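You operate a simulated robot arm through the tools that you are given. There is no shell and no other tool. Be economical: measure what you need, move in short steps, check, and stop when the job is done.

The job below is to be done with a simulated two-armed robot. You get a single attempt, and the scene is never put back.

TASK
Take the grey rag from the top of the grey cabinet and lay it out flat on the steel table top.

It is judged by the outcome, as a careful person would: the job done as asked, and still so three seconds after it is handed in. It fails if anything else is knocked over, pushed out of place, dropped, spilled or broken.

THE ROBOT
Two 7-joint arms with two-finger parallel grippers on one trunk, on a base that drives. Base frame: it is fixed to the floor where the robot stands at the start and does not move with it; the origin is under the middle of the robot, x ahead of it, y to its left, z up; the surface under the hand at the start is at about z = 900. Lengths are in mm, angles in degrees, forces in N, time in s.
The left shoulder is at the start at [30, 119, 960], the right one opposite. With the tool pointing down near the work surface each hand reaches from about 280 to 680 mm from the robot's upright axis, wherever it stands, measured 20 degrees to its own side. Places, roughly: steel table top [-1700, 200, 900]. Payload 3.43 kg a hand.
The tool frame of a hand sits at the grasp point between the pads (the TCP): z along the fingers, y along the line on which they close. The tips reach 30 mm beyond it. Largest opening 94 mm; finger width 28, thickness 10; the body of the gripper, 50 by 96 mm, starts 55 mm behind the TCP.
Orientation is told as [roll, pitch, yaw] about the base's x, y, z axes, in that order, counted from this pose: with the fingers straight down and closing along the base's y, the tool's x points along the base's -x, its y along +y and its z along -z.

THE INTERFACE
- The arms move only by the tool nudge_tool. It takes "left_commands", "right_commands" or both (then of equal length, played together; a hand with none holds still); each is a list of rows, each a list of 6 numbers: the shift along the tool's x, y, z in mm, then the turn, a rotation vector about the tool's x, y, z in degrees. In form: [[dx, dy, dz, rx, ry, rz], ...]. A call has 1 to 12 rows; each row is the pose to reach, as a shift and turn from the pose commanded when the call began, along the tool's axes at that moment. "left_grip" and "right_grip" are, for a hand that has rows, the opening, from 0 (shut) to 1 (fully open), set as the call begins (left out, the last holds). Rows are played at 5 a second. More than 50 mm and 8.6 degrees between two rows, or a gripper value outside its range, and nothing of the call is played. Where a pose cannot be reached the arm comes as near as it can. A force on the tool above 40 N (or 10 N above the force at the start of the call, whichever is more), or a blocked arm, ends the call early, and 0.2 s more pass. Each finger travels about 72 mm/s and halts on what it meets, pressing with about 39 N; the grip force reading is that of the motor and also rises with nothing between the fingers. The clock runs only during rows and for 0.2 s after the last one: add rows that repeat a pose to give the fingers time. It gives the time, the measured TCP pose, the force on the tool (base axes), the opening and the grip force at its end, in the units of the frame above (readings bear some noise), with the torque about the TCP (base axes, N m) and any sound that the robot's microphone picked up.
- Cameras (640 x 400 px; columns grow to the right, rows downward): "scene" is now at [38.4, -2.6, 1654.9]; the picture's right is [0.09, -1.00, 0.00], its down [-0.82, -0.07, -0.57] and it looks along [0.57, 0.05, -0.82] (base axes); focal length 274 px, centre (320, 200). "left" rides on the left gripper at [76, -14, -102] in its tool frame; the picture's right is [0.18, 0.98, 0.00], its down [-0.75, 0.14, -0.64] and it looks along [-0.63, 0.12, 0.77] (tool axes); focal length 243 px, centre (320, 200). "right" rides on the right gripper at [76, 14, -102] in its tool frame; the picture's right is [-0.18, 0.98, 0.00], its down [-0.75, -0.14, -0.64] and it looks along [-0.63, -0.12, 0.77] (tool axes); focal length 243 px, centre (320, 200). There is no depth. A picture from a camera that has moved, and an enlarged one, comes with that camera's place and axes in the base frame and with its lens. The place of the scene camera against the robot may be out by one fixed shift of up to 12 mm in any direction.
- get_image(camera): a new picture of that camera. The clock stands still meanwhile.
- move_column(by): slides the trunk up (or, below 0, down) by that many mm; the arms and the scene camera ride with it, the base frame stays. It gives what a move gives, with no picture.
- roll_base(legs): drives the robot by 1 to 6 legs, each [ahead, turn to the left] in mm and degrees, along the robot's own axes; the way and the turn of a leg run together, so that a leg with both is an arc; at most 1500 mm and 180 degrees a leg. The arms and the cameras ride along, it lands a little off, and it stops where it bumps. It gives what a move gives.
- turn_head(pan, tilt): turns the head with the scene camera to pan (to the left, within 143 degrees either way) and tilt (down, from -29 to 69), counted from straight ahead of the robot. It gives what a move gives.
- inspect(camera, box): a new picture of the part [left, top, right, bottom] of that camera's present view, enlarged. The clock stands still meanwhile.
- finish_job(): hands the job in; it is judged then, once.

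Work in short steps. Places have to be worked out from the pictures, the camera data and where the tool is seen: move nearer, look again, correct. Check each grasp and each placing, and mend what went wrong. You have 120 turns and 92 pictures in all, those below and enlarged ones among them. Open the grippers and draw the arms clear of the work before you hand the job in, unless the task says otherwise; then end with one line.

The tools are called after "Request:" as name(argument=value, ...) on one line, values as JSON. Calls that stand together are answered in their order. nudge_tool: Moves the arms, as the interface text tells. Its arguments: {"type":"object","properties":{"left_commands":{"type":"array"},"left_grip":{"type":"number"},"right_commands":{"type":"array"},"right_grip":{"type":"number"}},"required":[]} The other tools are called the same way: move_column (by) slides the trunk up or down; roll_base (legs) drives the base; turn_head (pan, tilt) turns the head that bears the scene camera; get_image (camera) takes a picture; inspect (camera, box) takes an enlarged picture of a part of a camera's view; finish_job () hands the job in.

At the start:

```text
time: 0.0
left_tool_pos: [417.5, 239.2, 1136.2]
left_tool_rot: [-0.1, 0.0, 0.0]
left_ft_force: [-0.6, -0.3, 0.3]
left_torque: [0.02, 0.01, -0.01]
left_grip_width: 93.8
left_finger_force: 0.1
right_tool_pos: [465.6, -157.7, 1061.2]
right_tool_rot: [0.0, 0.0, 0.0]
right_ft_force: [0.0, -0.8, -0.4]
right_torque: [-0.01, -0.03, 0.02]
right_grip_width: 94.0
right_finger_force: 0.0
trunk travel left (down, up): [-225.0, 185.0]
robot x, y, heading: [1.1, -1.4, 0.1]
head pan, tilt: [4.9, 55.0]
```

scene: 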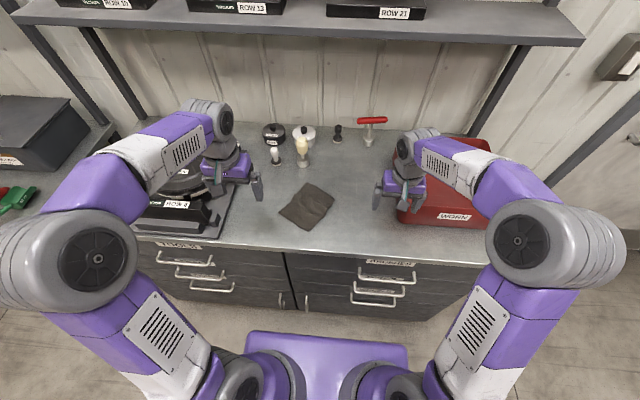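
right: 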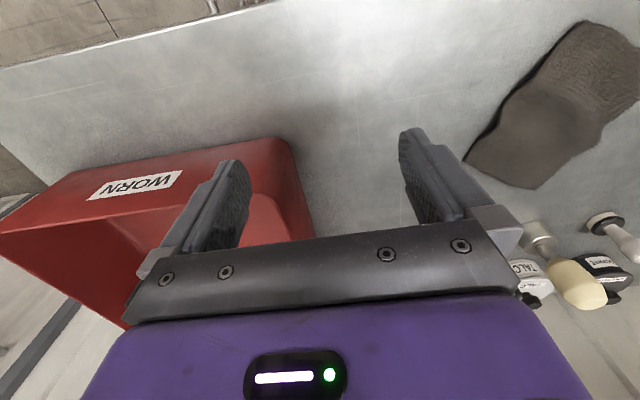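
left: 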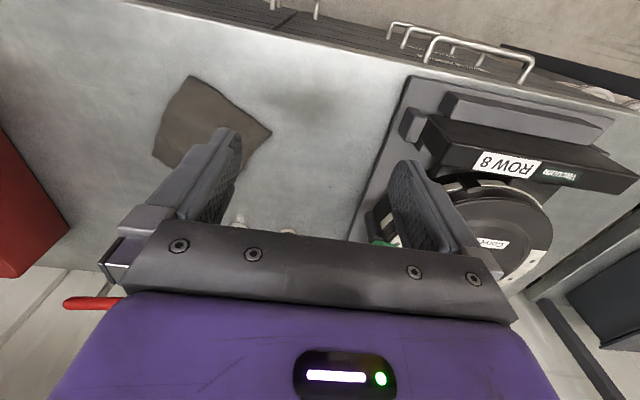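

The rag lies on the cabinet ahead, near scene pixel (307,206). I'll enlarge it to see its shape and any folds.

Request:
inspect(camera="scene", box=[240, 110, 400, 240])

Request:
inspect(camera="left", box=[120, 50, 300, 180])

```text
3.08 times, centred on (320, 175) of scene
camera zoom: at [38.4, -2.6, 1654.9], right [0.09, -1.0, 0.0], down [-0.82, -0.07, -0.57], along [0.57, 0.05, -0.82], focal length 843 px, centre (320, 277)
```

zoom: 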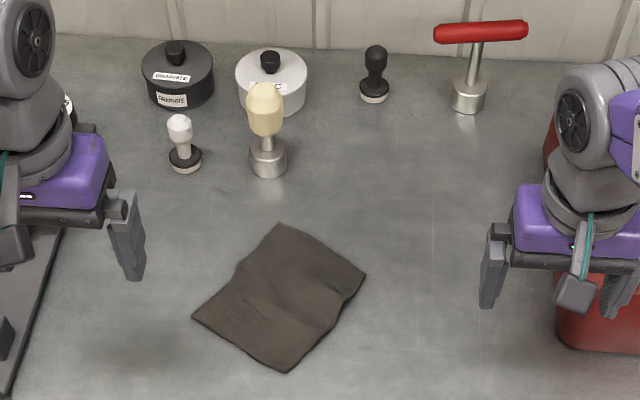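

```text
3.08 times, centred on (210, 115) of left
camera zoom: at [341.5, 224.4, 1238.6], right [-0.18, 0.98, 0.0], down [0.75, 0.14, 0.64], along [0.63, 0.12, -0.77], focal length 746 px, centre (658, 462)
```

zoom: 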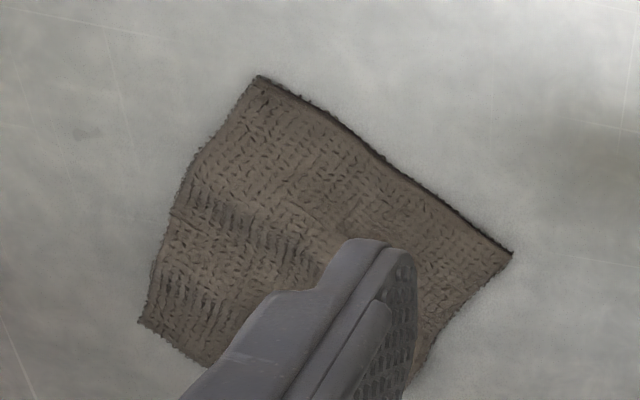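

The rag looks like a single layer of about 150×120 mm. I put its corners at about A(632,95), B(572,-7), C(443,67) and D(500,174). I plan to pinch the near edge C–D with both hands, cameras pointing outward, so first I'll turn the hands in the air to see whether those yaws can be reached.

Request:
nudge_tool(left_commands=[[0, 0, 0, 0, 0, 8.5], [0, 0, 0, 0, 0, 17], [0, 0, 0, 0, 0, 25.5], [0, 0, 0, 0, 0, 34], [0, 0, 0, 0, 0, 42.5], [0, 0, 0, 0, 0, 51], [0, 0, 0, 0, 0, 59.5], [0, 0, 0, 0, 0, 68], [0, 0, 0, 0, 0, 76.5], [0, 0, 0, 0, 0, 85], [0, 0, 0, 0, 0, 93.5], [0, 0, 0, 0, 0, 102]], right_commands=[[0, 8, -5, 0, 0, -8], [0, 16, -10, 0, 0, -16], [0, 24, -15, 0, 0, -24], [0, 32, -20, 0, 0, -32], [0, 40, -25, 0, 0, -40], [0, 48, -30, 0, 0, -48], [0, 56, -35, 0, 0, -55], [0, 64, -40, 0, 0, -62], [0, 64, -40, 0, 0, -62], [0, 64, -40, 0, 0, -62], [0, 64, -40, 0, 0, -62], [0, 64, -40, 0, 0, -62]])

```text
time: 2.6
left_tool_pos: [417.6, 238.3, 1137.2]
left_tool_rot: [0.0, 0.0, -102.2]
left_ft_force: [0.2, -0.7, 0.6]
left_torque: [-0.01, 0.01, 0.01]
left_grip_width: 94.1
left_finger_force: 0.1
right_tool_pos: [464.1, -93.2, 1102.1]
right_tool_rot: [0.0, 0.0, 62.0]
right_ft_force: [0.0, 0.0, 0.7]
right_torque: [-0.03, -0.01, 0.01]
right_grip_width: 93.9
right_finger_force: 0.1
trunk travel left (down, up): [-225.0, 185.0]
robot x, y, heading: [0.5, 2.4, 0.3]
head pan, tilt: [4.9, 55.0]
```

Both yaws are reachable. I'll finish the left turn and bring it in above the rag, then look again.

Request:
nudge_tool(left_commands=[[0, 0, 0, 0, 0, 8], [0, 0, 0, 0, 0, 16], [0, 0, 0, 0, 0, 16]])

Request:
get_image(camera="scene")

Request:
get_image(camera="left")

Request:
get_image(camera="right")

```text
time: 3.4
left_tool_pos: [418.1, 238.9, 1136.8]
left_tool_rot: [0.0, 0.0, -118.1]
left_ft_force: [-0.9, -0.1, -0.9]
left_torque: [0.01, 0.03, -0.01]
left_grip_width: 93.9
left_finger_force: 0.1
right_tool_pos: [464.8, -92.4, 1100.5]
right_tool_rot: [0.0, 0.0, 62.1]
right_ft_force: [-0.2, 1.1, -0.3]
right_torque: [0.02, -0.03, -0.03]
right_grip_width: 94.0
right_finger_force: 0.0
trunk travel left (down, up): [-225.0, 185.0]
robot x, y, heading: [-0.1, -0.2, -0.1]
head pan, tilt: [4.9, 55.0]
```

```text
86 pictures are left
camera scene: at [38.4, -2.6, 1654.9], right [0.09, -1.0, 0.0], down [-0.82, -0.07, -0.57], along [0.57, 0.05, -0.82], focal length 274 px, centre (320, 200)
```

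scene: 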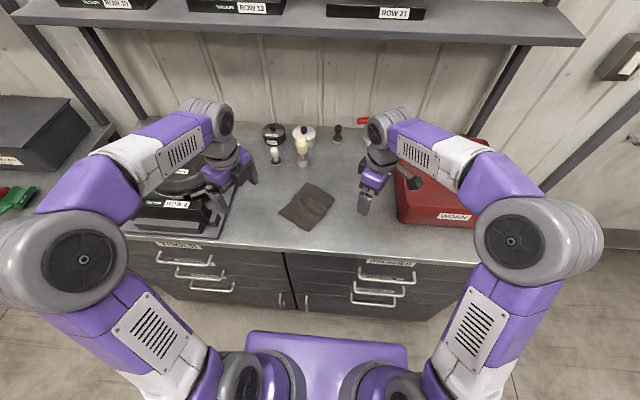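

```text
85 pictures are left
camera left: at [441.0, 312.4, 1239.2], right [0.95, -0.3, 0.0], down [-0.23, -0.73, 0.64], along [-0.19, -0.61, -0.77], focal length 243 px, centre (320, 200)
```

left: 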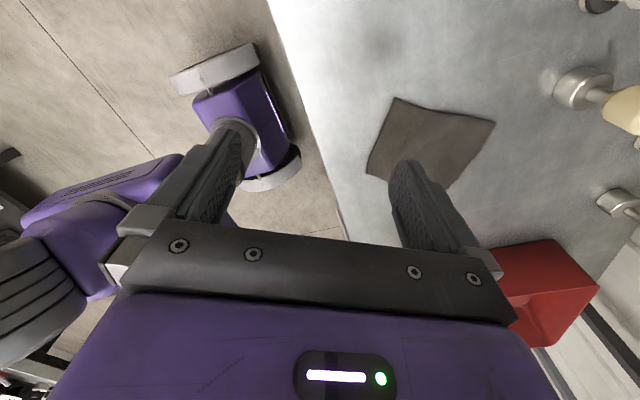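

```text
84 pictures are left
camera right: at [417.2, -153.0, 1202.7], right [-0.78, 0.62, 0.0], down [0.48, 0.6, 0.64], along [0.4, 0.5, -0.77], focal length 243 px, centre (320, 200)
```

right: 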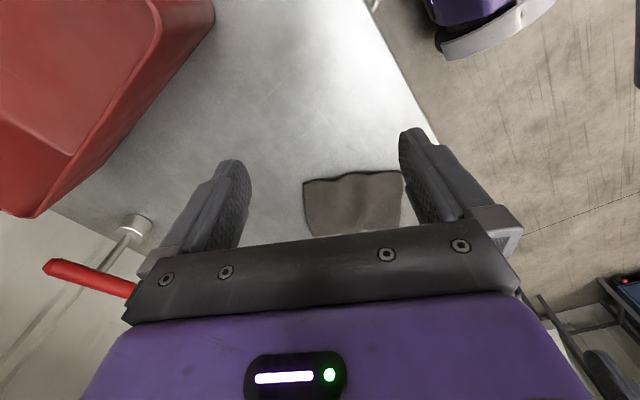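

Both wrist cameras agree with the scene camera: C≈(446,74), D≈(506,180), A≈(636,101), B≈(571,-3). I'll hover both hands over the C and D ends of the near edge, leaning outward 8° so the wrists clear each other, with the openings cut to about 45 mm.

Request:
nudge_tool(left_commands=[[-2, 10, 0, 0, -1, 0], [-4, 20, 0, 0, -2, 0], [-6, 30, 0, 0, -3, 0], [-8, 40, 5, 0, -4, 0], [-10, 50, 15, 0, -5, 0], [-12, 60, 30, 0, -6, 0], [-14, 70, 45, 0, -7, 0], [-16, 80, 60, 0, -8, 0], [-18, 90, 75, 0, -8, 0], [-20, 100, 90, 0, -8, 0], [-21, 105, 100, 0, -8, 0], [-21, 105, 100, 0, -8, 0]], right_commands=[[-14, 9, 0, 0, -1, 0], [-28, 18, 0, 0, -2, 0], [-42, 27, 0, 0, -3, 0], [-56, 36, 0, 0, -4, 0], [-70, 45, 0, 0, -5, 0], [-84, 54, 10, 0, -6, 0], [-98, 63, 20, 0, -7, 0], [-112, 72, 30, 0, -8, 0], [-126, 81, 40, 0, -8, 0], [-140, 90, 50, 0, -8, 0], [-148, 94, 63, 0, -8, 0], [-148, 94, 63, 0, -8, 0]], left_grip=0.48, right_grip=0.48)

Request:
get_image(camera="scene")

Request:
get_image(camera="left")

Request:
get_image(camera="right")

```text
time: 6.0
left_tool_pos: [500.5, 169.9, 1035.7]
left_tool_rot: [0.2, -8.0, -118.1]
left_ft_force: [1.2, 1.3, 0.1]
left_torque: [0.0, 0.0, 0.02]
left_grip_width: 45.2
left_finger_force: 0.0
right_tool_pos: [452.8, 80.6, 1038.8]
right_tool_rot: [0.0, -8.1, 62.0]
right_ft_force: [0.1, -0.6, 0.2]
right_torque: [0.02, 0.0, 0.01]
right_grip_width: 45.2
right_finger_force: 0.0
trunk travel left (down, up): [-225.0, 185.0]
robot x, y, heading: [-0.8, -0.5, 0.0]
head pan, tilt: [4.9, 55.0]
```

```text
83 pictures are left
camera scene: at [38.2, -2.8, 1654.9], right [0.09, -1.0, 0.0], down [-0.82, -0.07, -0.57], along [0.57, 0.05, -0.82], focal length 274 px, centre (320, 200)
```

scene: 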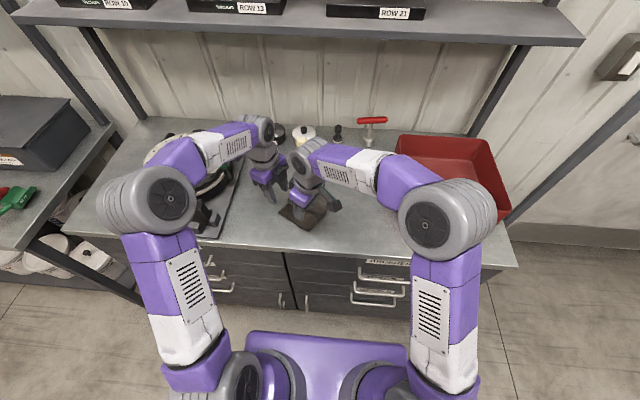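

```text
82 pictures are left
camera left: at [529.5, 256.0, 1126.8], right [0.95, -0.3, -0.02], down [-0.18, -0.65, 0.74], along [-0.24, -0.7, -0.67], focal length 243 px, centre (320, 200)
```

left: 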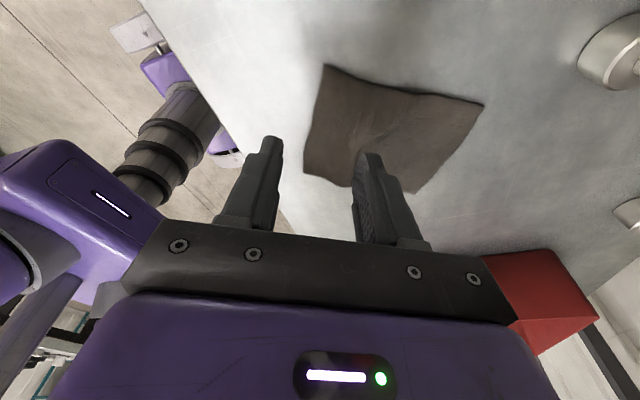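

```text
81 pictures are left
camera right: at [397.3, 10.3, 1128.1], right [-0.78, 0.62, 0.03], down [0.43, 0.51, 0.74], along [0.45, 0.59, -0.67], focal length 243 px, centre (320, 200)
```

right: 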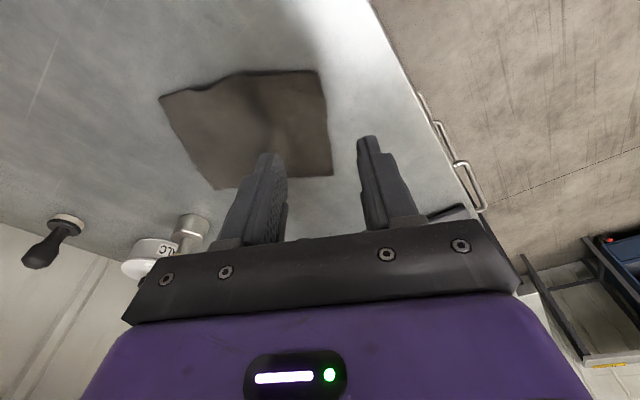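

The TCPs sit 1–3 mm inside the edge line and 9–13 mm in from the corners, which is good. I'll go straight down until the tips are just above the cloth.

Request:
nudge_tool(left_commands=[[3.3, 0, 24, 0, 0, 0], [6.7, 0, 48, 0, 0, 0], [10, 0, 71, 0, 0, 0], [13, 0, 92, 0, 0, 0], [13.4, 0, 96, 0, 0, 0], [13.4, 0, 96, 0, 0, 0]], right_commands=[[3.3, 0, 24, 0, 0, 0], [6.7, 0, 48, 0, 0, 0], [10, 0, 71, 0, 0, 0], [13.3, 0, 95, 0, 0, 0], [13.8, 0, 99, 0, 0, 0], [13.8, 0, 99, 0, 0, 0]])

Request:
get_image(camera="left")

Request:
get_image(camera="right")

```text
time: 7.4
left_tool_pos: [500.3, 168.4, 941.4]
left_tool_rot: [0.1, -7.9, -117.9]
left_ft_force: [-0.2, 0.3, -0.7]
left_torque: [0.0, -0.01, 0.01]
left_grip_width: 45.1
left_finger_force: 0.0
right_tool_pos: [453.4, 80.0, 937.6]
right_tool_rot: [0.0, -8.0, 62.0]
right_ft_force: [0.7, 0.4, 0.5]
right_torque: [0.0, 0.05, -0.04]
right_grip_width: 45.1
right_finger_force: 0.1
trunk travel left (down, up): [-225.0, 185.0]
robot x, y, heading: [0.9, 1.8, -0.1]
head pan, tilt: [4.9, 55.0]
```

```text
80 pictures are left
camera left: at [529.6, 255.9, 1031.8], right [0.95, -0.3, -0.02], down [-0.18, -0.65, 0.74], along [-0.24, -0.7, -0.67], focal length 243 px, centre (320, 200)
```

left: 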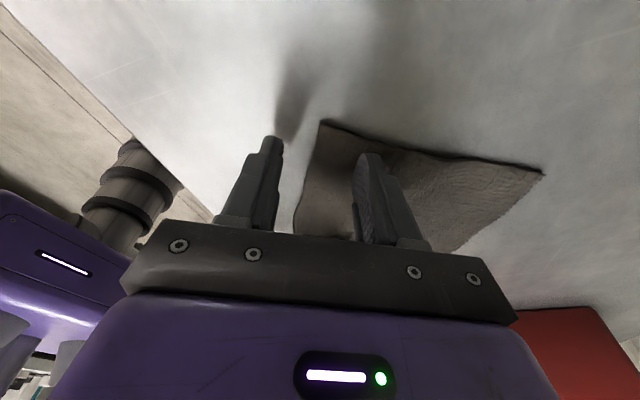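

```text
79 pictures are left
camera right: at [398.2, 8.0, 1027.4], right [-0.78, 0.62, 0.03], down [0.43, 0.51, 0.74], along [0.45, 0.59, -0.67], focal length 243 px, centre (320, 200)
```

right: 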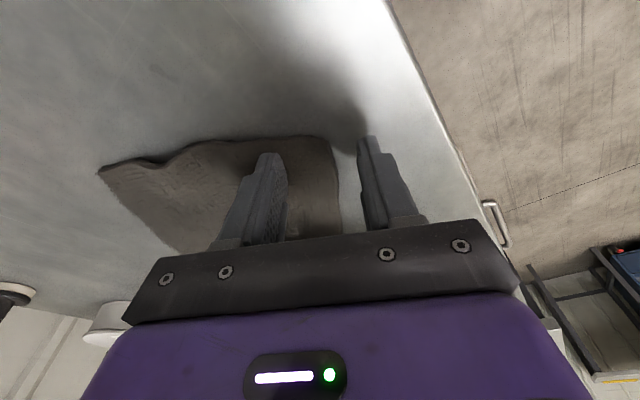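

The fingers straddle the edge at both corners and nothing is touching yet. I'll lower the last millimetres: 8 left and 5 right.

Request:
nudge_tool(left_commands=[[0.5, 0, 4, 0, 0, 0], [1, 0, 6, 0, 0, 0], [1.1, 0, 8, 0, 0, 0]], right_commands=[[0.3, 0, 2, 0, 0, 0], [0.5, 0, 3.5, 0, 0, 0], [0.7, 0, 5, 0, 0, 0]])

```text
time: 8.2
left_tool_pos: [501.2, 169.4, 934.0]
left_tool_rot: [0.3, -7.9, -118.0]
left_ft_force: [0.3, -0.6, 13.3]
left_torque: [-0.04, -0.38, 0.0]
left_grip_width: 45.4
left_finger_force: 0.2
right_tool_pos: [452.2, 82.0, 934.1]
right_tool_rot: [-0.1, -8.1, 61.9]
right_ft_force: [0.6, 0.3, 2.5]
right_torque: [-0.09, -0.07, -0.01]
right_grip_width: 45.4
right_finger_force: 0.5
trunk travel left (down, up): [-225.0, 185.0]
robot x, y, heading: [1.8, 1.8, 0.0]
head pan, tilt: [4.9, 55.0]
```

Left presses at 13 N and right at 2.5 N. I'll lower the right a bit more and close both.

Request:
nudge_tool(right_commands=[[0.2, 0, 1.5, 0, 0, 0], [0.2, 0, 1.5, 0, 0, 0]])

Request:
nudge_tool(left_commands=[[0, 0, 0, 0, 0, 0], [0, 0, 0, 0, 0, 0], [0, 0, 0, 0, 0, 0], [0, 0, 0, 0, 0, 0], [0, 0, 0, 0, 0, 0]], right_commands=[[0, 0, 0, 0, 0, 0], [0, 0, 0, 0, 0, 0], [0, 0, 0, 0, 0, 0], [0, 0, 0, 0, 0, 0], [0, 0, 0, 0, 0, 0]], left_grip=0, right_grip=0)

Request:
get_image(camera="left")

Request:
get_image(camera="right")

```text
time: 8.8
left_tool_pos: [501.1, 169.6, 933.1]
left_tool_rot: [0.3, -7.8, -118.0]
left_ft_force: [3.5, 2.1, 17.4]
left_torque: [-0.03, -0.61, 0.06]
left_grip_width: 46.1
left_finger_force: 0.5
right_tool_pos: [450.9, 82.0, 934.6]
right_tool_rot: [-0.2, -8.2, 61.9]
right_ft_force: [1.7, -1.0, 13.0]
right_torque: [-0.33, -0.33, -0.01]
right_grip_width: 46.2
right_finger_force: 1.5
trunk travel left (down, up): [-225.0, 185.0]
robot x, y, heading: [1.1, -2.3, -0.1]
head pan, tilt: [4.9, 55.0]
```

```text
time: 10.0
left_tool_pos: [499.8, 168.7, 933.7]
left_tool_rot: [0.1, -7.9, -118.1]
left_ft_force: [2.8, -3.3, 22.9]
left_torque: [0.06, -0.22, -0.04]
left_grip_width: 2.4
left_finger_force: 37.0
right_tool_pos: [451.8, 81.0, 932.9]
right_tool_rot: [0.0, -8.4, 61.9]
right_ft_force: [5.3, 0.0, 24.2]
right_torque: [-0.19, -0.22, 0.07]
right_grip_width: 3.6
right_finger_force: 38.5
trunk travel left (down, up): [-225.0, 185.0]
robot x, y, heading: [-1.8, -3.2, -0.0]
head pan, tilt: [4.9, 55.0]
```

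```text
78 pictures are left
camera left: at [528.1, 255.3, 1024.7], right [0.95, -0.3, -0.02], down [-0.19, -0.65, 0.74], along [-0.24, -0.7, -0.67], focal length 243 px, centre (320, 200)
```

left: 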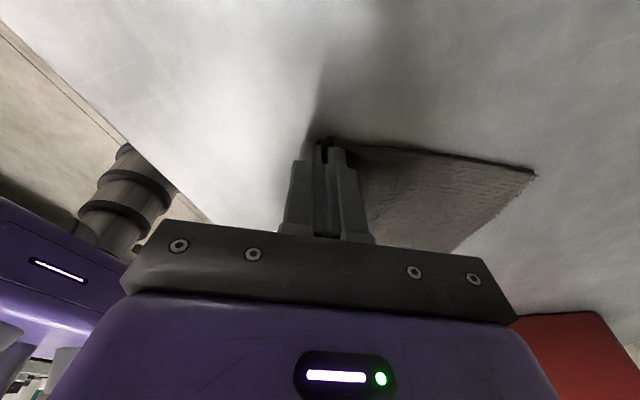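

```text
77 pictures are left
camera right: at [396.1, 8.4, 1023.1], right [-0.78, 0.62, 0.02], down [0.43, 0.51, 0.74], along [0.45, 0.59, -0.67], focal length 243 px, centre (320, 200)
```

right: 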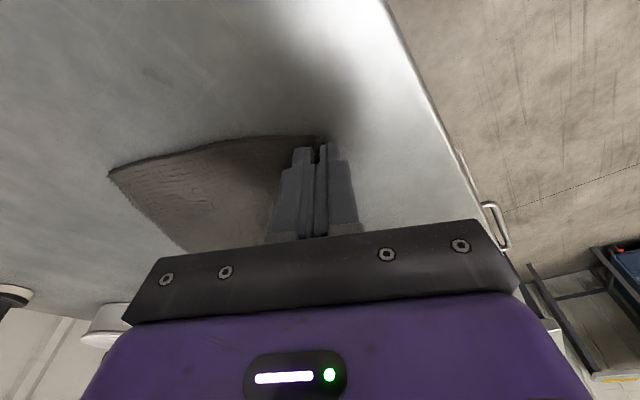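

The fingers closed to 2.4 and 3.6 mm, so there seems to be cloth in both. I'll lift 60 mm straight up and check.

Request:
nudge_tool(left_commands=[[-1.4, 0, -10, 0, 0, 0], [-4.2, 0, -30, 0, 0, 0], [-7, 0, -50, 0, 0, 0], [-11, 0, -80, 0, 0, 0], [-11, 0, -80, 0, 0, 0]], right_commands=[[-1.4, 0, -10, 0, 0, 0], [-4.2, 0, -30, 0, 0, 0], [-7, 0, -50, 0, 0, 0], [-11, 0, -80, 0, 0, 0], [-11, 0, -80, 0, 0, 0]])

Request:
get_image(camera="left")

Request:
get_image(camera="right")

Request:
inspect(camera="scene", box=[220, 100, 380, 240])

```text
time: 11.2
left_tool_pos: [500.5, 167.7, 1009.7]
left_tool_rot: [0.0, -8.1, -118.0]
left_ft_force: [0.1, -0.6, -0.1]
left_torque: [0.03, 0.0, 0.02]
left_grip_width: 2.6
left_finger_force: 36.7
right_tool_pos: [451.8, 79.7, 1014.2]
right_tool_rot: [0.0, -8.0, 62.0]
right_ft_force: [-0.2, -0.5, 0.3]
right_torque: [0.02, 0.0, 0.0]
right_grip_width: 2.6
right_finger_force: 37.4
trunk travel left (down, up): [-225.0, 185.0]
robot x, y, heading: [-0.8, 0.1, -0.0]
head pan, tilt: [4.9, 55.0]
```

```text
76 pictures are left
camera left: at [529.9, 254.6, 1100.9], right [0.95, -0.3, -0.03], down [-0.18, -0.65, 0.74], along [-0.24, -0.7, -0.67], focal length 243 px, centre (320, 200)
```

left: 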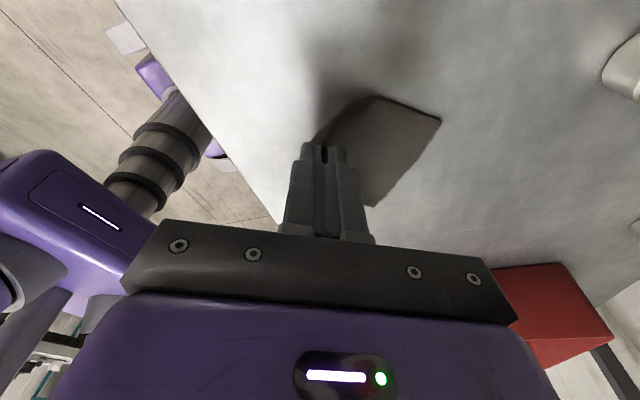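

```text
75 pictures are left
camera right: at [397.0, 8.6, 1102.6], right [-0.78, 0.62, 0.03], down [0.43, 0.51, 0.74], along [0.45, 0.59, -0.67], focal length 243 px, centre (320, 200)
```

right: 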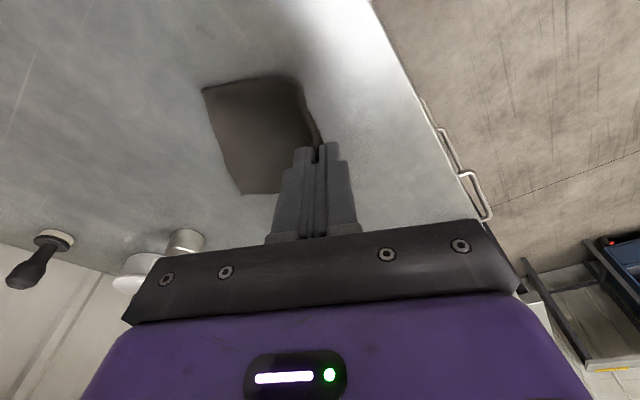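

```text
2.86 times, centred on (300, 170) of scene
camera zoom: at [39.3, -2.3, 1654.8], right [0.09, -1.0, 0.0], down [-0.82, -0.07, -0.57], along [0.57, 0.05, -0.82], focal length 782 px, centre (377, 286)
```

zoom: 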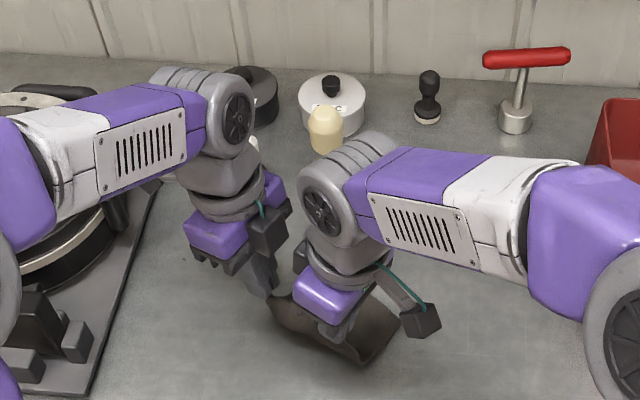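

Both hands hold the edge and the rag hangs between them. I'll raise the trunk 150 mm so it swings clear.

Request:
move_column(by=160)

Request:
turn_head(pan=140, tilt=30)

Request:
get_image(camera="scene")

Request:
turn_head(pan=-140, tilt=30)

Request:
get_image(camera="scene")

Request:
get_image(camera="left")

```text
time: 13.0
left_tool_pos: [498.8, 168.0, 1169.9]
left_tool_rot: [0.0, -7.9, -118.0]
left_ft_force: [-1.0, 0.3, 0.0]
left_torque: [0.0, 0.01, -0.03]
left_grip_width: 2.0
left_finger_force: 36.8
right_tool_pos: [450.9, 80.4, 1173.6]
right_tool_rot: [0.0, -8.1, 62.0]
right_ft_force: [0.1, 0.3, -0.2]
right_torque: [0.03, 0.01, 0.01]
right_grip_width: 2.4
right_finger_force: 36.8
trunk travel left (down, up): [-385.0, 25.0]
robot x, y, heading: [0.6, -3.4, -0.0]
head pan, tilt: [4.9, 55.0]
```

```text
time: 15.2
left_tool_pos: [500.3, 168.1, 1169.9]
left_tool_rot: [0.1, -8.0, -118.0]
left_ft_force: [1.1, 0.8, -0.4]
left_torque: [-0.01, 0.02, 0.03]
left_grip_width: 2.2
left_finger_force: 37.3
right_tool_pos: [451.4, 80.3, 1174.0]
right_tool_rot: [0.0, -8.0, 62.0]
right_ft_force: [0.5, 0.1, -1.3]
right_torque: [0.02, 0.02, 0.0]
right_grip_width: 2.4
right_finger_force: 37.3
trunk travel left (down, up): [-385.0, 25.0]
robot x, y, heading: [0.1, -0.6, 0.0]
head pan, tilt: [140.0, 30.0]
```

```text
73 pictures are left
camera scene: at [-102.6, 49.4, 1851.0], right [0.64, 0.77, 0.0], down [0.38, -0.32, -0.87], along [-0.66, 0.56, -0.5], focal length 274 px, centre (320, 200)
```

scene: 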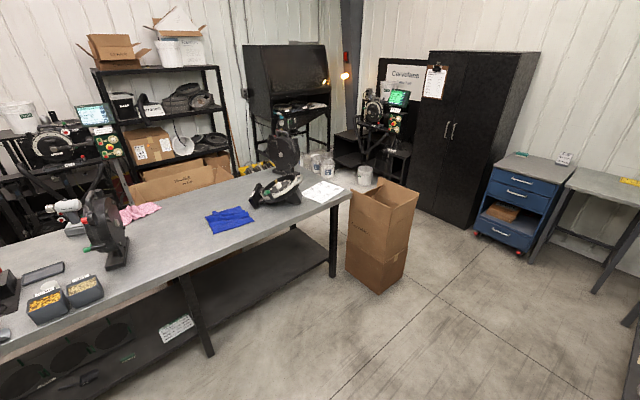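

```text
time: 19.1
left_tool_pos: [500.0, 167.6, 1171.8]
left_tool_rot: [0.1, -7.9, -118.0]
left_ft_force: [0.5, 0.1, -0.5]
left_torque: [-0.02, 0.04, 0.01]
left_grip_width: 2.4
left_finger_force: 36.5
right_tool_pos: [451.8, 80.8, 1173.5]
right_tool_rot: [0.0, -7.9, 62.0]
right_ft_force: [0.4, 0.9, 0.2]
right_torque: [0.01, -0.03, 0.0]
right_grip_width: 2.4
right_finger_force: 37.3
trunk travel left (down, up): [-385.0, 25.0]
robot x, y, heading: [3.8, -1.4, -0.0]
head pan, tilt: [-140.0, 30.0]
```

```text
72 pictures are left
camera scene: at [-102.7, -67.0, 1851.0], right [-0.64, 0.77, 0.0], down [0.38, 0.32, -0.87], along [-0.66, -0.56, -0.5], focal length 274 px, centre (320, 200)
```

scene: 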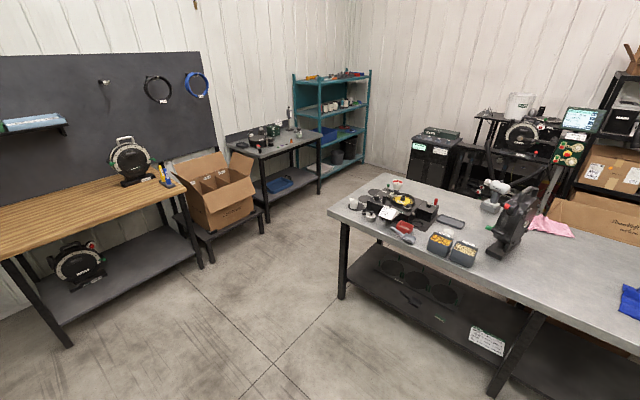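

```text
71 pictures are left
camera left: at [529.4, 254.4, 1261.2], right [0.95, -0.3, -0.02], down [-0.18, -0.65, 0.74], along [-0.24, -0.7, -0.67], focal length 243 px, centre (320, 200)
```

left: 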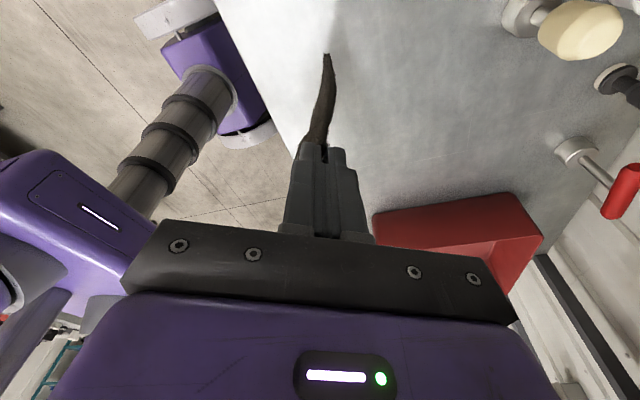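

The table is clear between the grinder (y≈-90) and the blue cloth (y≥400), around (-1500,200), with its near edge at x≈-1255. I'll back off, sidestep and turn to face it, stopping short at first.

Request:
roll_base(legs=[[-350, 0], [0, 90], [290, 0], [0, 90]])

Request:
turn_head(pan=0, tilt=40)

Request:
get_image(camera="scene")

```text
time: 30.9
left_tool_pos: [-857.0, 79.9, 1169.6]
left_tool_rot: [0.0, -8.0, 67.4]
left_ft_force: [-0.9, -0.2, -0.3]
left_torque: [-0.01, -0.02, -0.1]
left_grip_width: 1.3
left_finger_force: 36.3
right_tool_pos: [-815.0, 171.4, 1173.0]
right_tool_rot: [0.0, -8.0, -112.7]
right_ft_force: [-0.1, -0.4, 0.0]
right_torque: [0.02, 0.0, -0.06]
right_grip_width: 2.6
right_finger_force: 37.1
trunk travel left (down, up): [-385.0, 25.0]
robot x, y, heading: [-369.6, 295.8, -175.0]
head pan, tilt: [-140.0, 30.0]
```

```text
time: 33.1
left_tool_pos: [-856.1, 80.7, 1170.3]
left_tool_rot: [0.1, -8.0, 67.3]
left_ft_force: [-0.3, 0.2, -0.1]
left_torque: [-0.03, -0.01, -0.03]
left_grip_width: 1.4
left_finger_force: 36.4
right_tool_pos: [-815.3, 173.1, 1173.1]
right_tool_rot: [-0.1, -7.9, -112.7]
right_ft_force: [-0.5, -0.2, -0.6]
right_torque: [-0.01, 0.03, -0.06]
right_grip_width: 2.3
right_finger_force: 37.2
trunk travel left (down, up): [-385.0, 25.0]
robot x, y, heading: [-374.2, 293.5, -174.8]
head pan, tilt: [0.0, 40.0]
```

```text
70 pictures are left
camera scene: at [-431.7, 280.2, 1835.6], right [-0.09, 1.0, 0.0], down [0.64, 0.06, -0.77], along [-0.76, -0.07, -0.64], focal length 274 px, centre (320, 200)
```

scene: 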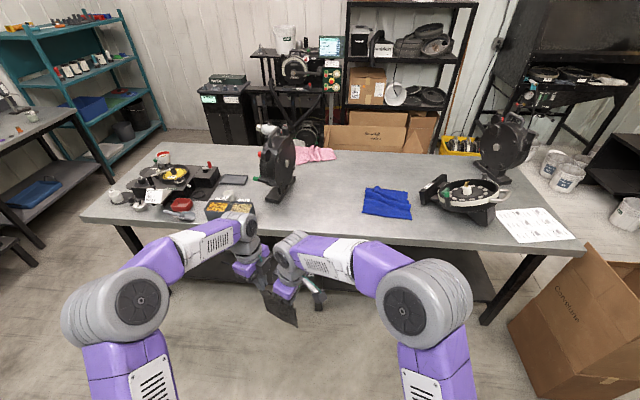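

The rag still seems to be held, but the left width fell to 1.4 mm, so I'll look closely.

Request:
inspect(camera="scene", box=[210, 200, 370, 340])

Request:
get_image(camera="left")

Request:
get_image(camera="right")

```text
2.86 times, centred on (290, 270) of scene
camera zoom: at [-431.7, 280.2, 1835.6], right [-0.09, 1.0, 0.0], down [0.64, 0.06, -0.77], along [-0.76, -0.07, -0.64], focal length 782 px, centre (406, 0)
```

zoom: 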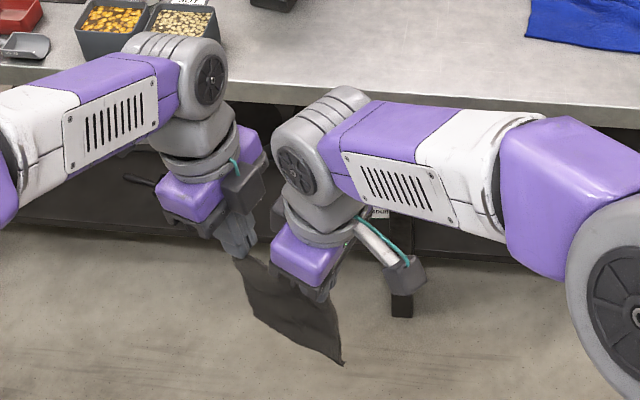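

```text
68 pictures are left
camera left: at [-877.8, -7.0, 1261.2], right [-0.98, 0.21, -0.02], down [0.12, 0.66, 0.74], along [0.17, 0.72, -0.67], focal length 243 px, centre (320, 200)
```

left: 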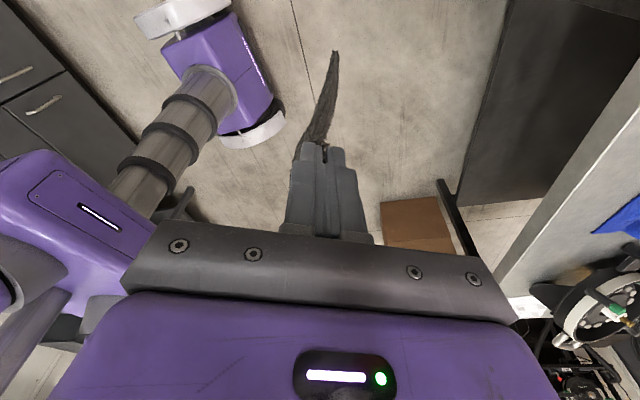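

```text
67 pictures are left
camera right: at [-767.0, 249.5, 1262.9], right [0.84, -0.55, 0.03], down [-0.38, -0.55, 0.74], along [-0.39, -0.63, -0.67], focal length 243 px, centre (320, 200)
```

right: 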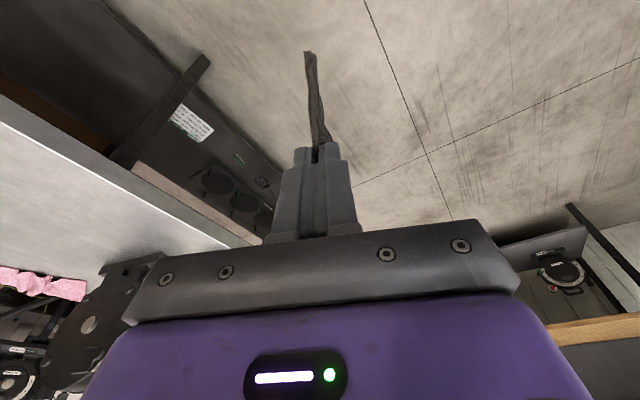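

The rag is held securely. I'll straighten the heading and drive up to the table.

Request:
roll_base(legs=[[0, -5], [490, 0]])

Request:
turn_head(pan=0, tilt=55)

Request:
get_image(camera="scene")

Request:
get_image(camera="left")

Request:
get_image(camera="right")

```text
time: 36.5
left_tool_pos: [-1363.4, 119.3, 1170.5]
left_tool_rot: [0.0, -8.0, 62.3]
left_ft_force: [-0.2, -0.1, -0.1]
left_torque: [0.02, 0.0, -0.07]
left_grip_width: 1.6
left_finger_force: 36.9
right_tool_pos: [-1316.0, 205.6, 1173.4]
right_tool_rot: [0.0, -8.0, -117.7]
right_ft_force: [0.5, 0.2, -1.1]
right_torque: [0.0, -0.01, -0.04]
right_grip_width: 2.5
right_finger_force: 37.7
trunk travel left (down, up): [-385.0, 25.0]
robot x, y, heading: [-865.8, 287.4, -179.5]
head pan, tilt: [0.0, 40.0]
```

```text
time: 37.3
left_tool_pos: [-1364.5, 119.1, 1170.3]
left_tool_rot: [0.1, -8.0, 62.5]
left_ft_force: [-0.2, 0.9, -0.5]
left_torque: [-0.01, 0.03, -0.02]
left_grip_width: 1.7
left_finger_force: 36.5
right_tool_pos: [-1316.6, 205.7, 1171.9]
right_tool_rot: [0.0, -8.0, -117.7]
right_ft_force: [0.1, 0.9, -0.1]
right_torque: [-0.01, 0.04, -0.02]
right_grip_width: 2.4
right_finger_force: 36.7
trunk travel left (down, up): [-385.0, 25.0]
robot x, y, heading: [-869.5, 291.6, -179.3]
head pan, tilt: [0.0, 55.0]
```

```text
66 pictures are left
camera scene: at [-911.1, 281.3, 1815.0], right [-0.01, 1.0, 0.0], down [0.82, 0.01, -0.57], along [-0.57, 0.0, -0.82], focal length 274 px, centre (320, 200)
```

scene: 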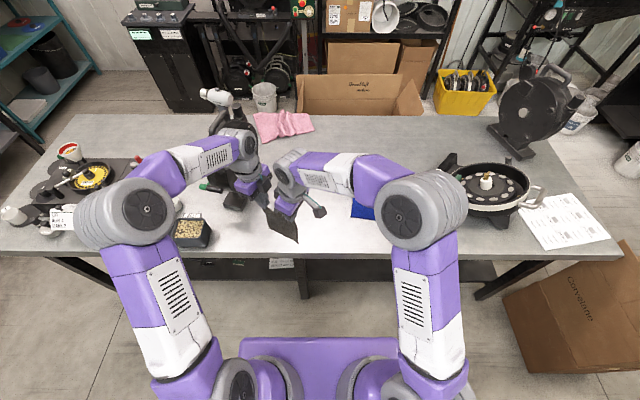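

```text
65 pictures are left
camera left: at [-1393.7, 33.4, 1261.2], right [-0.96, 0.29, -0.02], down [0.18, 0.65, 0.74], along [0.23, 0.7, -0.67], focal length 243 px, centre (320, 200)
```

left: 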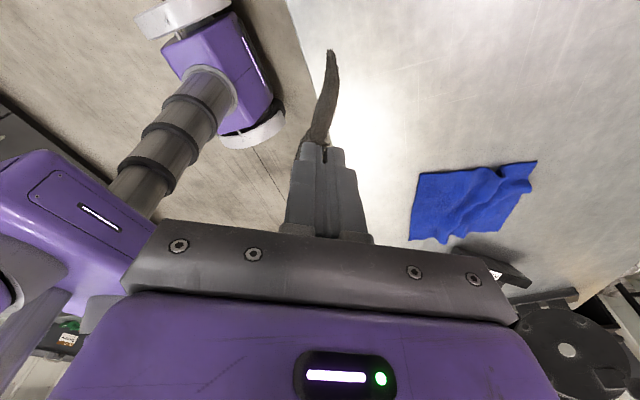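

```text
64 pictures are left
camera right: at [-1261.4, 279.6, 1262.9], right [0.79, -0.62, 0.03], down [-0.43, -0.52, 0.74], along [-0.44, -0.59, -0.67], focal length 243 px, centre (320, 200)
```

right: 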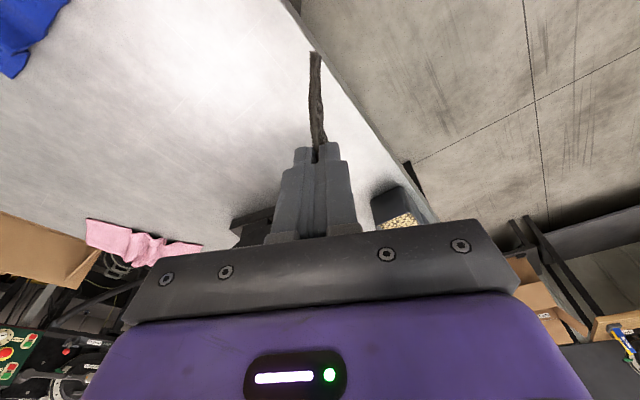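

The wrist cameras put the near table edge at x≈-1320, so I'll drive 50 mm closer. Then I'll move both hands forward along the rag's normal and to the robot's right, keeping the left hand away from the grinder, so there is room to pull back while laying.

Request:
roll_base(legs=[[50, 0]])

Request:
nudge_tool(left_commands=[[-1, 15, 0, 0, 0, 0], [-2, 32, 0, 0, 0, 0], [-3, 48, 0, 0, 0, 0], [-4, 64, 0, 0, 0, 0], [-5, 80, 0, 0, 0, 0], [-6, 96, 0, 0, 0, 0], [-7, 112, 0, 0, 0, 0], [-8, 128, 0, 0, 0, 0], [-9, 144, 0, 0, 0, 0], [-10, 160, 1, 0, 0, 0], [-10, 160, 1, 0, 0, 0]], right_commands=[[1, -15, 0, 0, 0, 0], [2, -32, 0, 0, 0, 0], [3, -48, 0, 0, 0, 0], [4, -64, 0, 0, 0, 0], [5, -80, 0, 0, 0, 0], [6, -96, 0, 0, 0, 0], [7, -112, 0, 0, 0, 0], [8, -128, 0, 0, 0, 0], [9, -144, 0, 0, 0, 0], [10, -160, 1, 0, 0, 0], [10, -160, 1, 0, 0, 0]])

Request:
get_image(camera="scene")

Request:
get_image(camera="right")

Request:
get_image(camera="left")

```text
time: 38.2
left_tool_pos: [-1413.4, 118.5, 1170.0]
left_tool_rot: [0.1, -8.1, 62.5]
left_ft_force: [0.9, -0.6, -0.4]
left_torque: [-0.01, -0.05, -0.02]
left_grip_width: 1.6
left_finger_force: 35.9
right_tool_pos: [-1364.5, 206.6, 1174.5]
right_tool_rot: [0.0, -8.1, -117.5]
right_ft_force: [-1.4, -0.5, 0.3]
right_torque: [-0.03, -0.02, -0.07]
right_grip_width: 2.7
right_finger_force: 37.4
trunk travel left (down, up): [-385.0, 25.0]
robot x, y, heading: [-915.5, 290.4, -179.8]
head pan, tilt: [0.0, 55.0]
```

```text
time: 40.6
left_tool_pos: [-1541.1, 197.5, 1170.9]
left_tool_rot: [0.2, -8.0, 62.3]
left_ft_force: [0.7, 0.6, -0.1]
left_torque: [0.03, 0.01, -0.06]
left_grip_width: 1.4
left_finger_force: 36.6
left hand out of reach, approached as far as the arm can: row 10, 11
right_tool_pos: [-1499.5, 288.0, 1171.6]
right_tool_rot: [0.1, -8.0, -117.5]
right_ft_force: [-0.5, 0.0, -0.2]
right_torque: [-0.01, 0.0, -0.06]
right_grip_width: 2.4
right_finger_force: 37.1
trunk travel left (down, up): [-385.0, 25.0]
robot x, y, heading: [-913.9, 287.8, -179.6]
head pan, tilt: [0.0, 55.0]
```

```text
63 pictures are left
camera scene: at [-958.4, 280.2, 1815.0], right [-0.01, 1.0, 0.0], down [0.82, 0.01, -0.57], along [-0.57, 0.0, -0.82], focal length 274 px, centre (320, 200)
```

scene: 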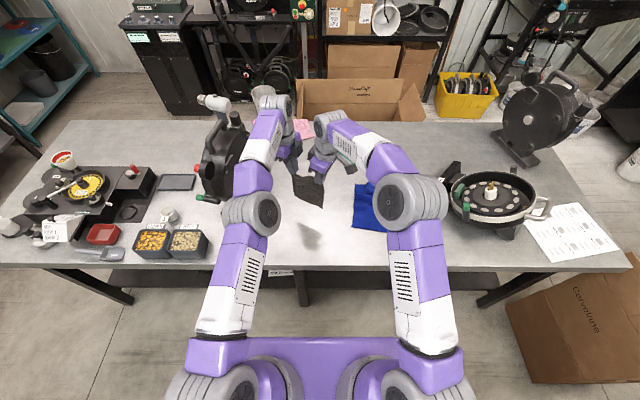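

```text
62 pictures are left
camera right: at [-1445.6, 360.7, 1261.3], right [0.79, -0.62, 0.03], down [-0.43, -0.52, 0.74], along [-0.44, -0.59, -0.67], focal length 243 px, centre (320, 200)
```

right: 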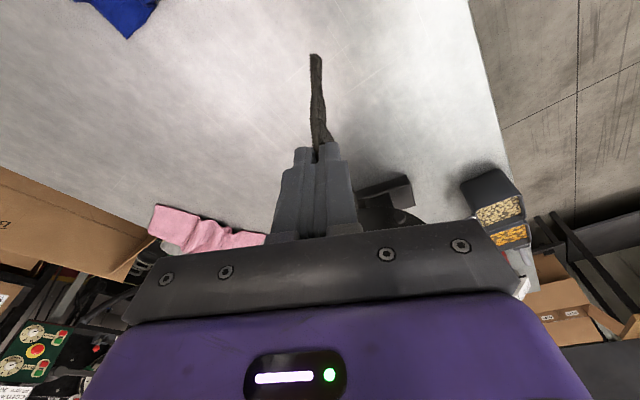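

```text
61 pictures are left
camera left: at [-1570.5, 111.4, 1262.4], right [-0.96, 0.29, -0.02], down [0.18, 0.65, 0.74], along [0.23, 0.7, -0.67], focal length 243 px, centre (320, 200)
```

left: 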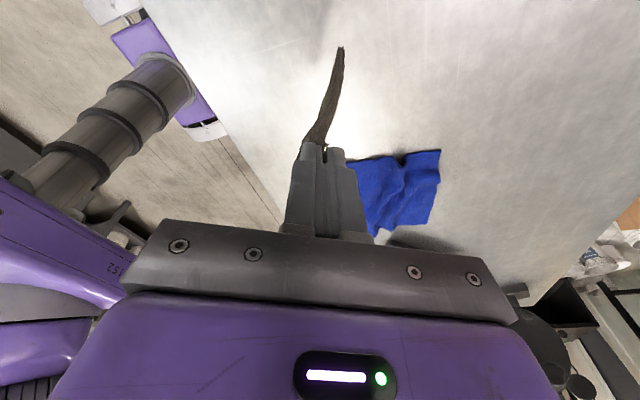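

Left hit its reach limit about 10 mm short, which is harmless. The rag hangs over the clear table, so I'll lower the trunk 90 mm to bring its bottom edge near the surface.

Request:
nudge_tool(left_commands=[[0, -10, 0, 0, 0, 0], [0, -10, 0, 0, 0, 0]], right_commands=[[0, 10, 0, 0, 0, 0], [0, 10, 0, 0, 0, 0]])

Request:
move_column(by=-90)

Request:
inspect(camera="scene", box=[200, 80, 400, 260])

Request:
get_image(camera="left")

```text
time: 41.2
left_tool_pos: [-1532.9, 192.5, 1171.4]
left_tool_rot: [0.0, -8.0, 62.5]
left_ft_force: [-0.8, -0.1, -0.3]
left_torque: [-0.01, 0.03, -0.03]
left_grip_width: 1.5
left_finger_force: 35.9
right_tool_pos: [-1492.2, 284.2, 1170.7]
right_tool_rot: [0.1, -8.0, -117.6]
right_ft_force: [0.0, 1.0, -0.2]
right_torque: [-0.03, 0.03, -0.07]
right_grip_width: 2.6
right_finger_force: 37.1
trunk travel left (down, up): [-385.0, 25.0]
robot x, y, heading: [-914.0, 289.3, -179.6]
head pan, tilt: [0.0, 55.0]
```

```text
time: 42.4
left_tool_pos: [-1532.8, 192.2, 1081.9]
left_tool_rot: [0.1, -8.0, 62.4]
left_ft_force: [0.5, -0.1, 0.1]
left_torque: [-0.02, 0.02, -0.01]
left_grip_width: 1.5
left_finger_force: 36.8
right_tool_pos: [-1490.4, 282.8, 1081.4]
right_tool_rot: [0.0, -8.0, -117.6]
right_ft_force: [0.8, -0.3, -0.2]
right_torque: [-0.02, 0.01, 0.01]
right_grip_width: 2.6
right_finger_force: 36.7
trunk travel left (down, up): [-295.0, 115.0]
robot x, y, heading: [-913.1, 286.4, -179.6]
head pan, tilt: [0.0, 55.0]
```

```text
2.22 times, centred on (300, 170) of scene
camera zoom: at [-959.1, 281.0, 1725.1], right [-0.01, 1.0, 0.0], down [0.82, 0.01, -0.57], along [-0.57, 0.0, -0.82], focal length 609 px, centre (364, 267)
```

zoom: 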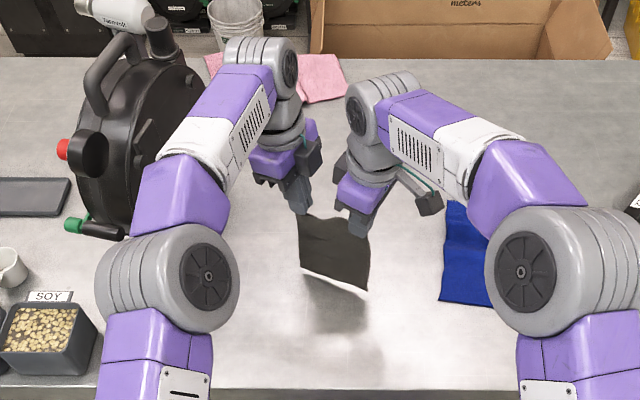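

```text
59 pictures are left
camera left: at [-1562.0, 106.6, 1173.0], right [-0.96, 0.29, -0.02], down [0.18, 0.65, 0.74], along [0.23, 0.7, -0.67], focal length 243 px, centre (320, 200)
```

left: 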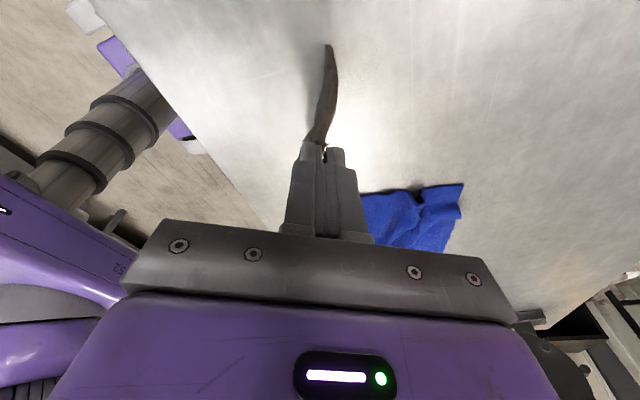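

The rag hangs flat with its bottom edge roughly 20 mm above the table. I'll begin an arc, down and back, so the free edge touches and trails ahead.

Request:
nudge_tool(left_commands=[[1, -4, 8, 0, 0, 0], [2, -10, 15, 0, 0, 0], [3, -22, 22, 0, 0, 0], [4.2, -38, 30, 0, 0, 0], [5.6, -60, 40, 0, 0, 0], [7, -78, 50, 0, 0, 0], [7, -78, 50, 0, 0, 0]], right_commands=[[1, 4, 8, 0, 0, 0], [2, 10, 15, 0, 0, 0], [3, 22, 22, 0, 0, 0], [4.2, 38, 30, 0, 0, 0], [5.6, 60, 40, 0, 0, 0], [7, 78, 50, 0, 0, 0], [7, 78, 50, 0, 0, 0]])

Request:
inspect(camera="scene", box=[200, 80, 400, 260])

Request:
get_image(camera="left")

Request:
get_image(camera="right")

```text
time: 44.0
left_tool_pos: [-1463.3, 155.7, 1030.2]
left_tool_rot: [0.1, -7.9, 62.4]
left_ft_force: [-0.4, -0.3, -0.2]
left_torque: [0.02, -0.02, -0.03]
left_grip_width: 1.5
left_finger_force: 36.5
right_tool_pos: [-1422.9, 247.9, 1032.4]
right_tool_rot: [0.0, -8.1, -117.7]
right_ft_force: [1.7, -0.3, -0.6]
right_torque: [-0.01, -0.01, -0.03]
right_grip_width: 2.7
right_finger_force: 37.4
trunk travel left (down, up): [-295.0, 115.0]
robot x, y, heading: [-912.4, 291.6, -179.4]
head pan, tilt: [0.0, 55.0]
```

```text
2.22 times, centred on (300, 170) of scene
camera zoom: at [-959.7, 281.4, 1724.9], right [-0.01, 1.0, 0.0], down [0.82, 0.01, -0.57], along [-0.57, 0.0, -0.82], focal length 609 px, centre (364, 267)
```

zoom: 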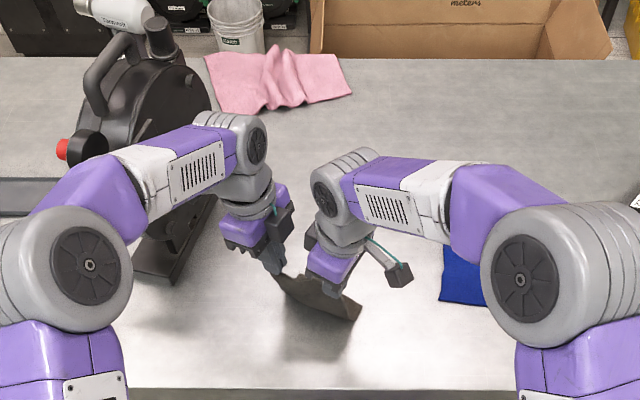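

```text
57 pictures are left
camera left: at [-1492.6, 69.9, 1121.9], right [-0.96, 0.29, -0.02], down [0.18, 0.65, 0.74], along [0.23, 0.7, -0.67], focal length 243 px, centre (320, 200)
```

left: 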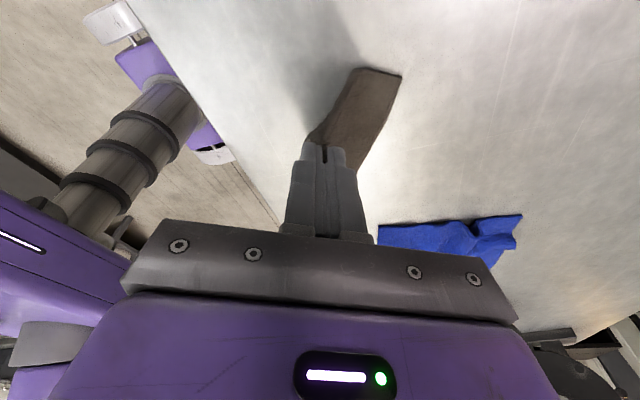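

```text
56 pictures are left
camera right: at [-1367.1, 320.6, 1122.2], right [0.79, -0.62, 0.03], down [-0.43, -0.52, 0.74], along [-0.44, -0.59, -0.67], focal length 243 px, centre (320, 200)
```

right: 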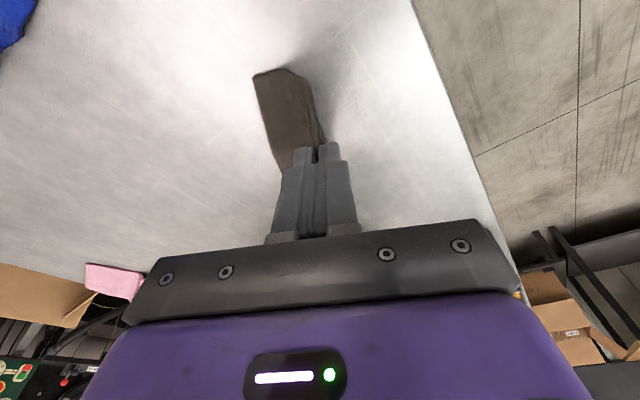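

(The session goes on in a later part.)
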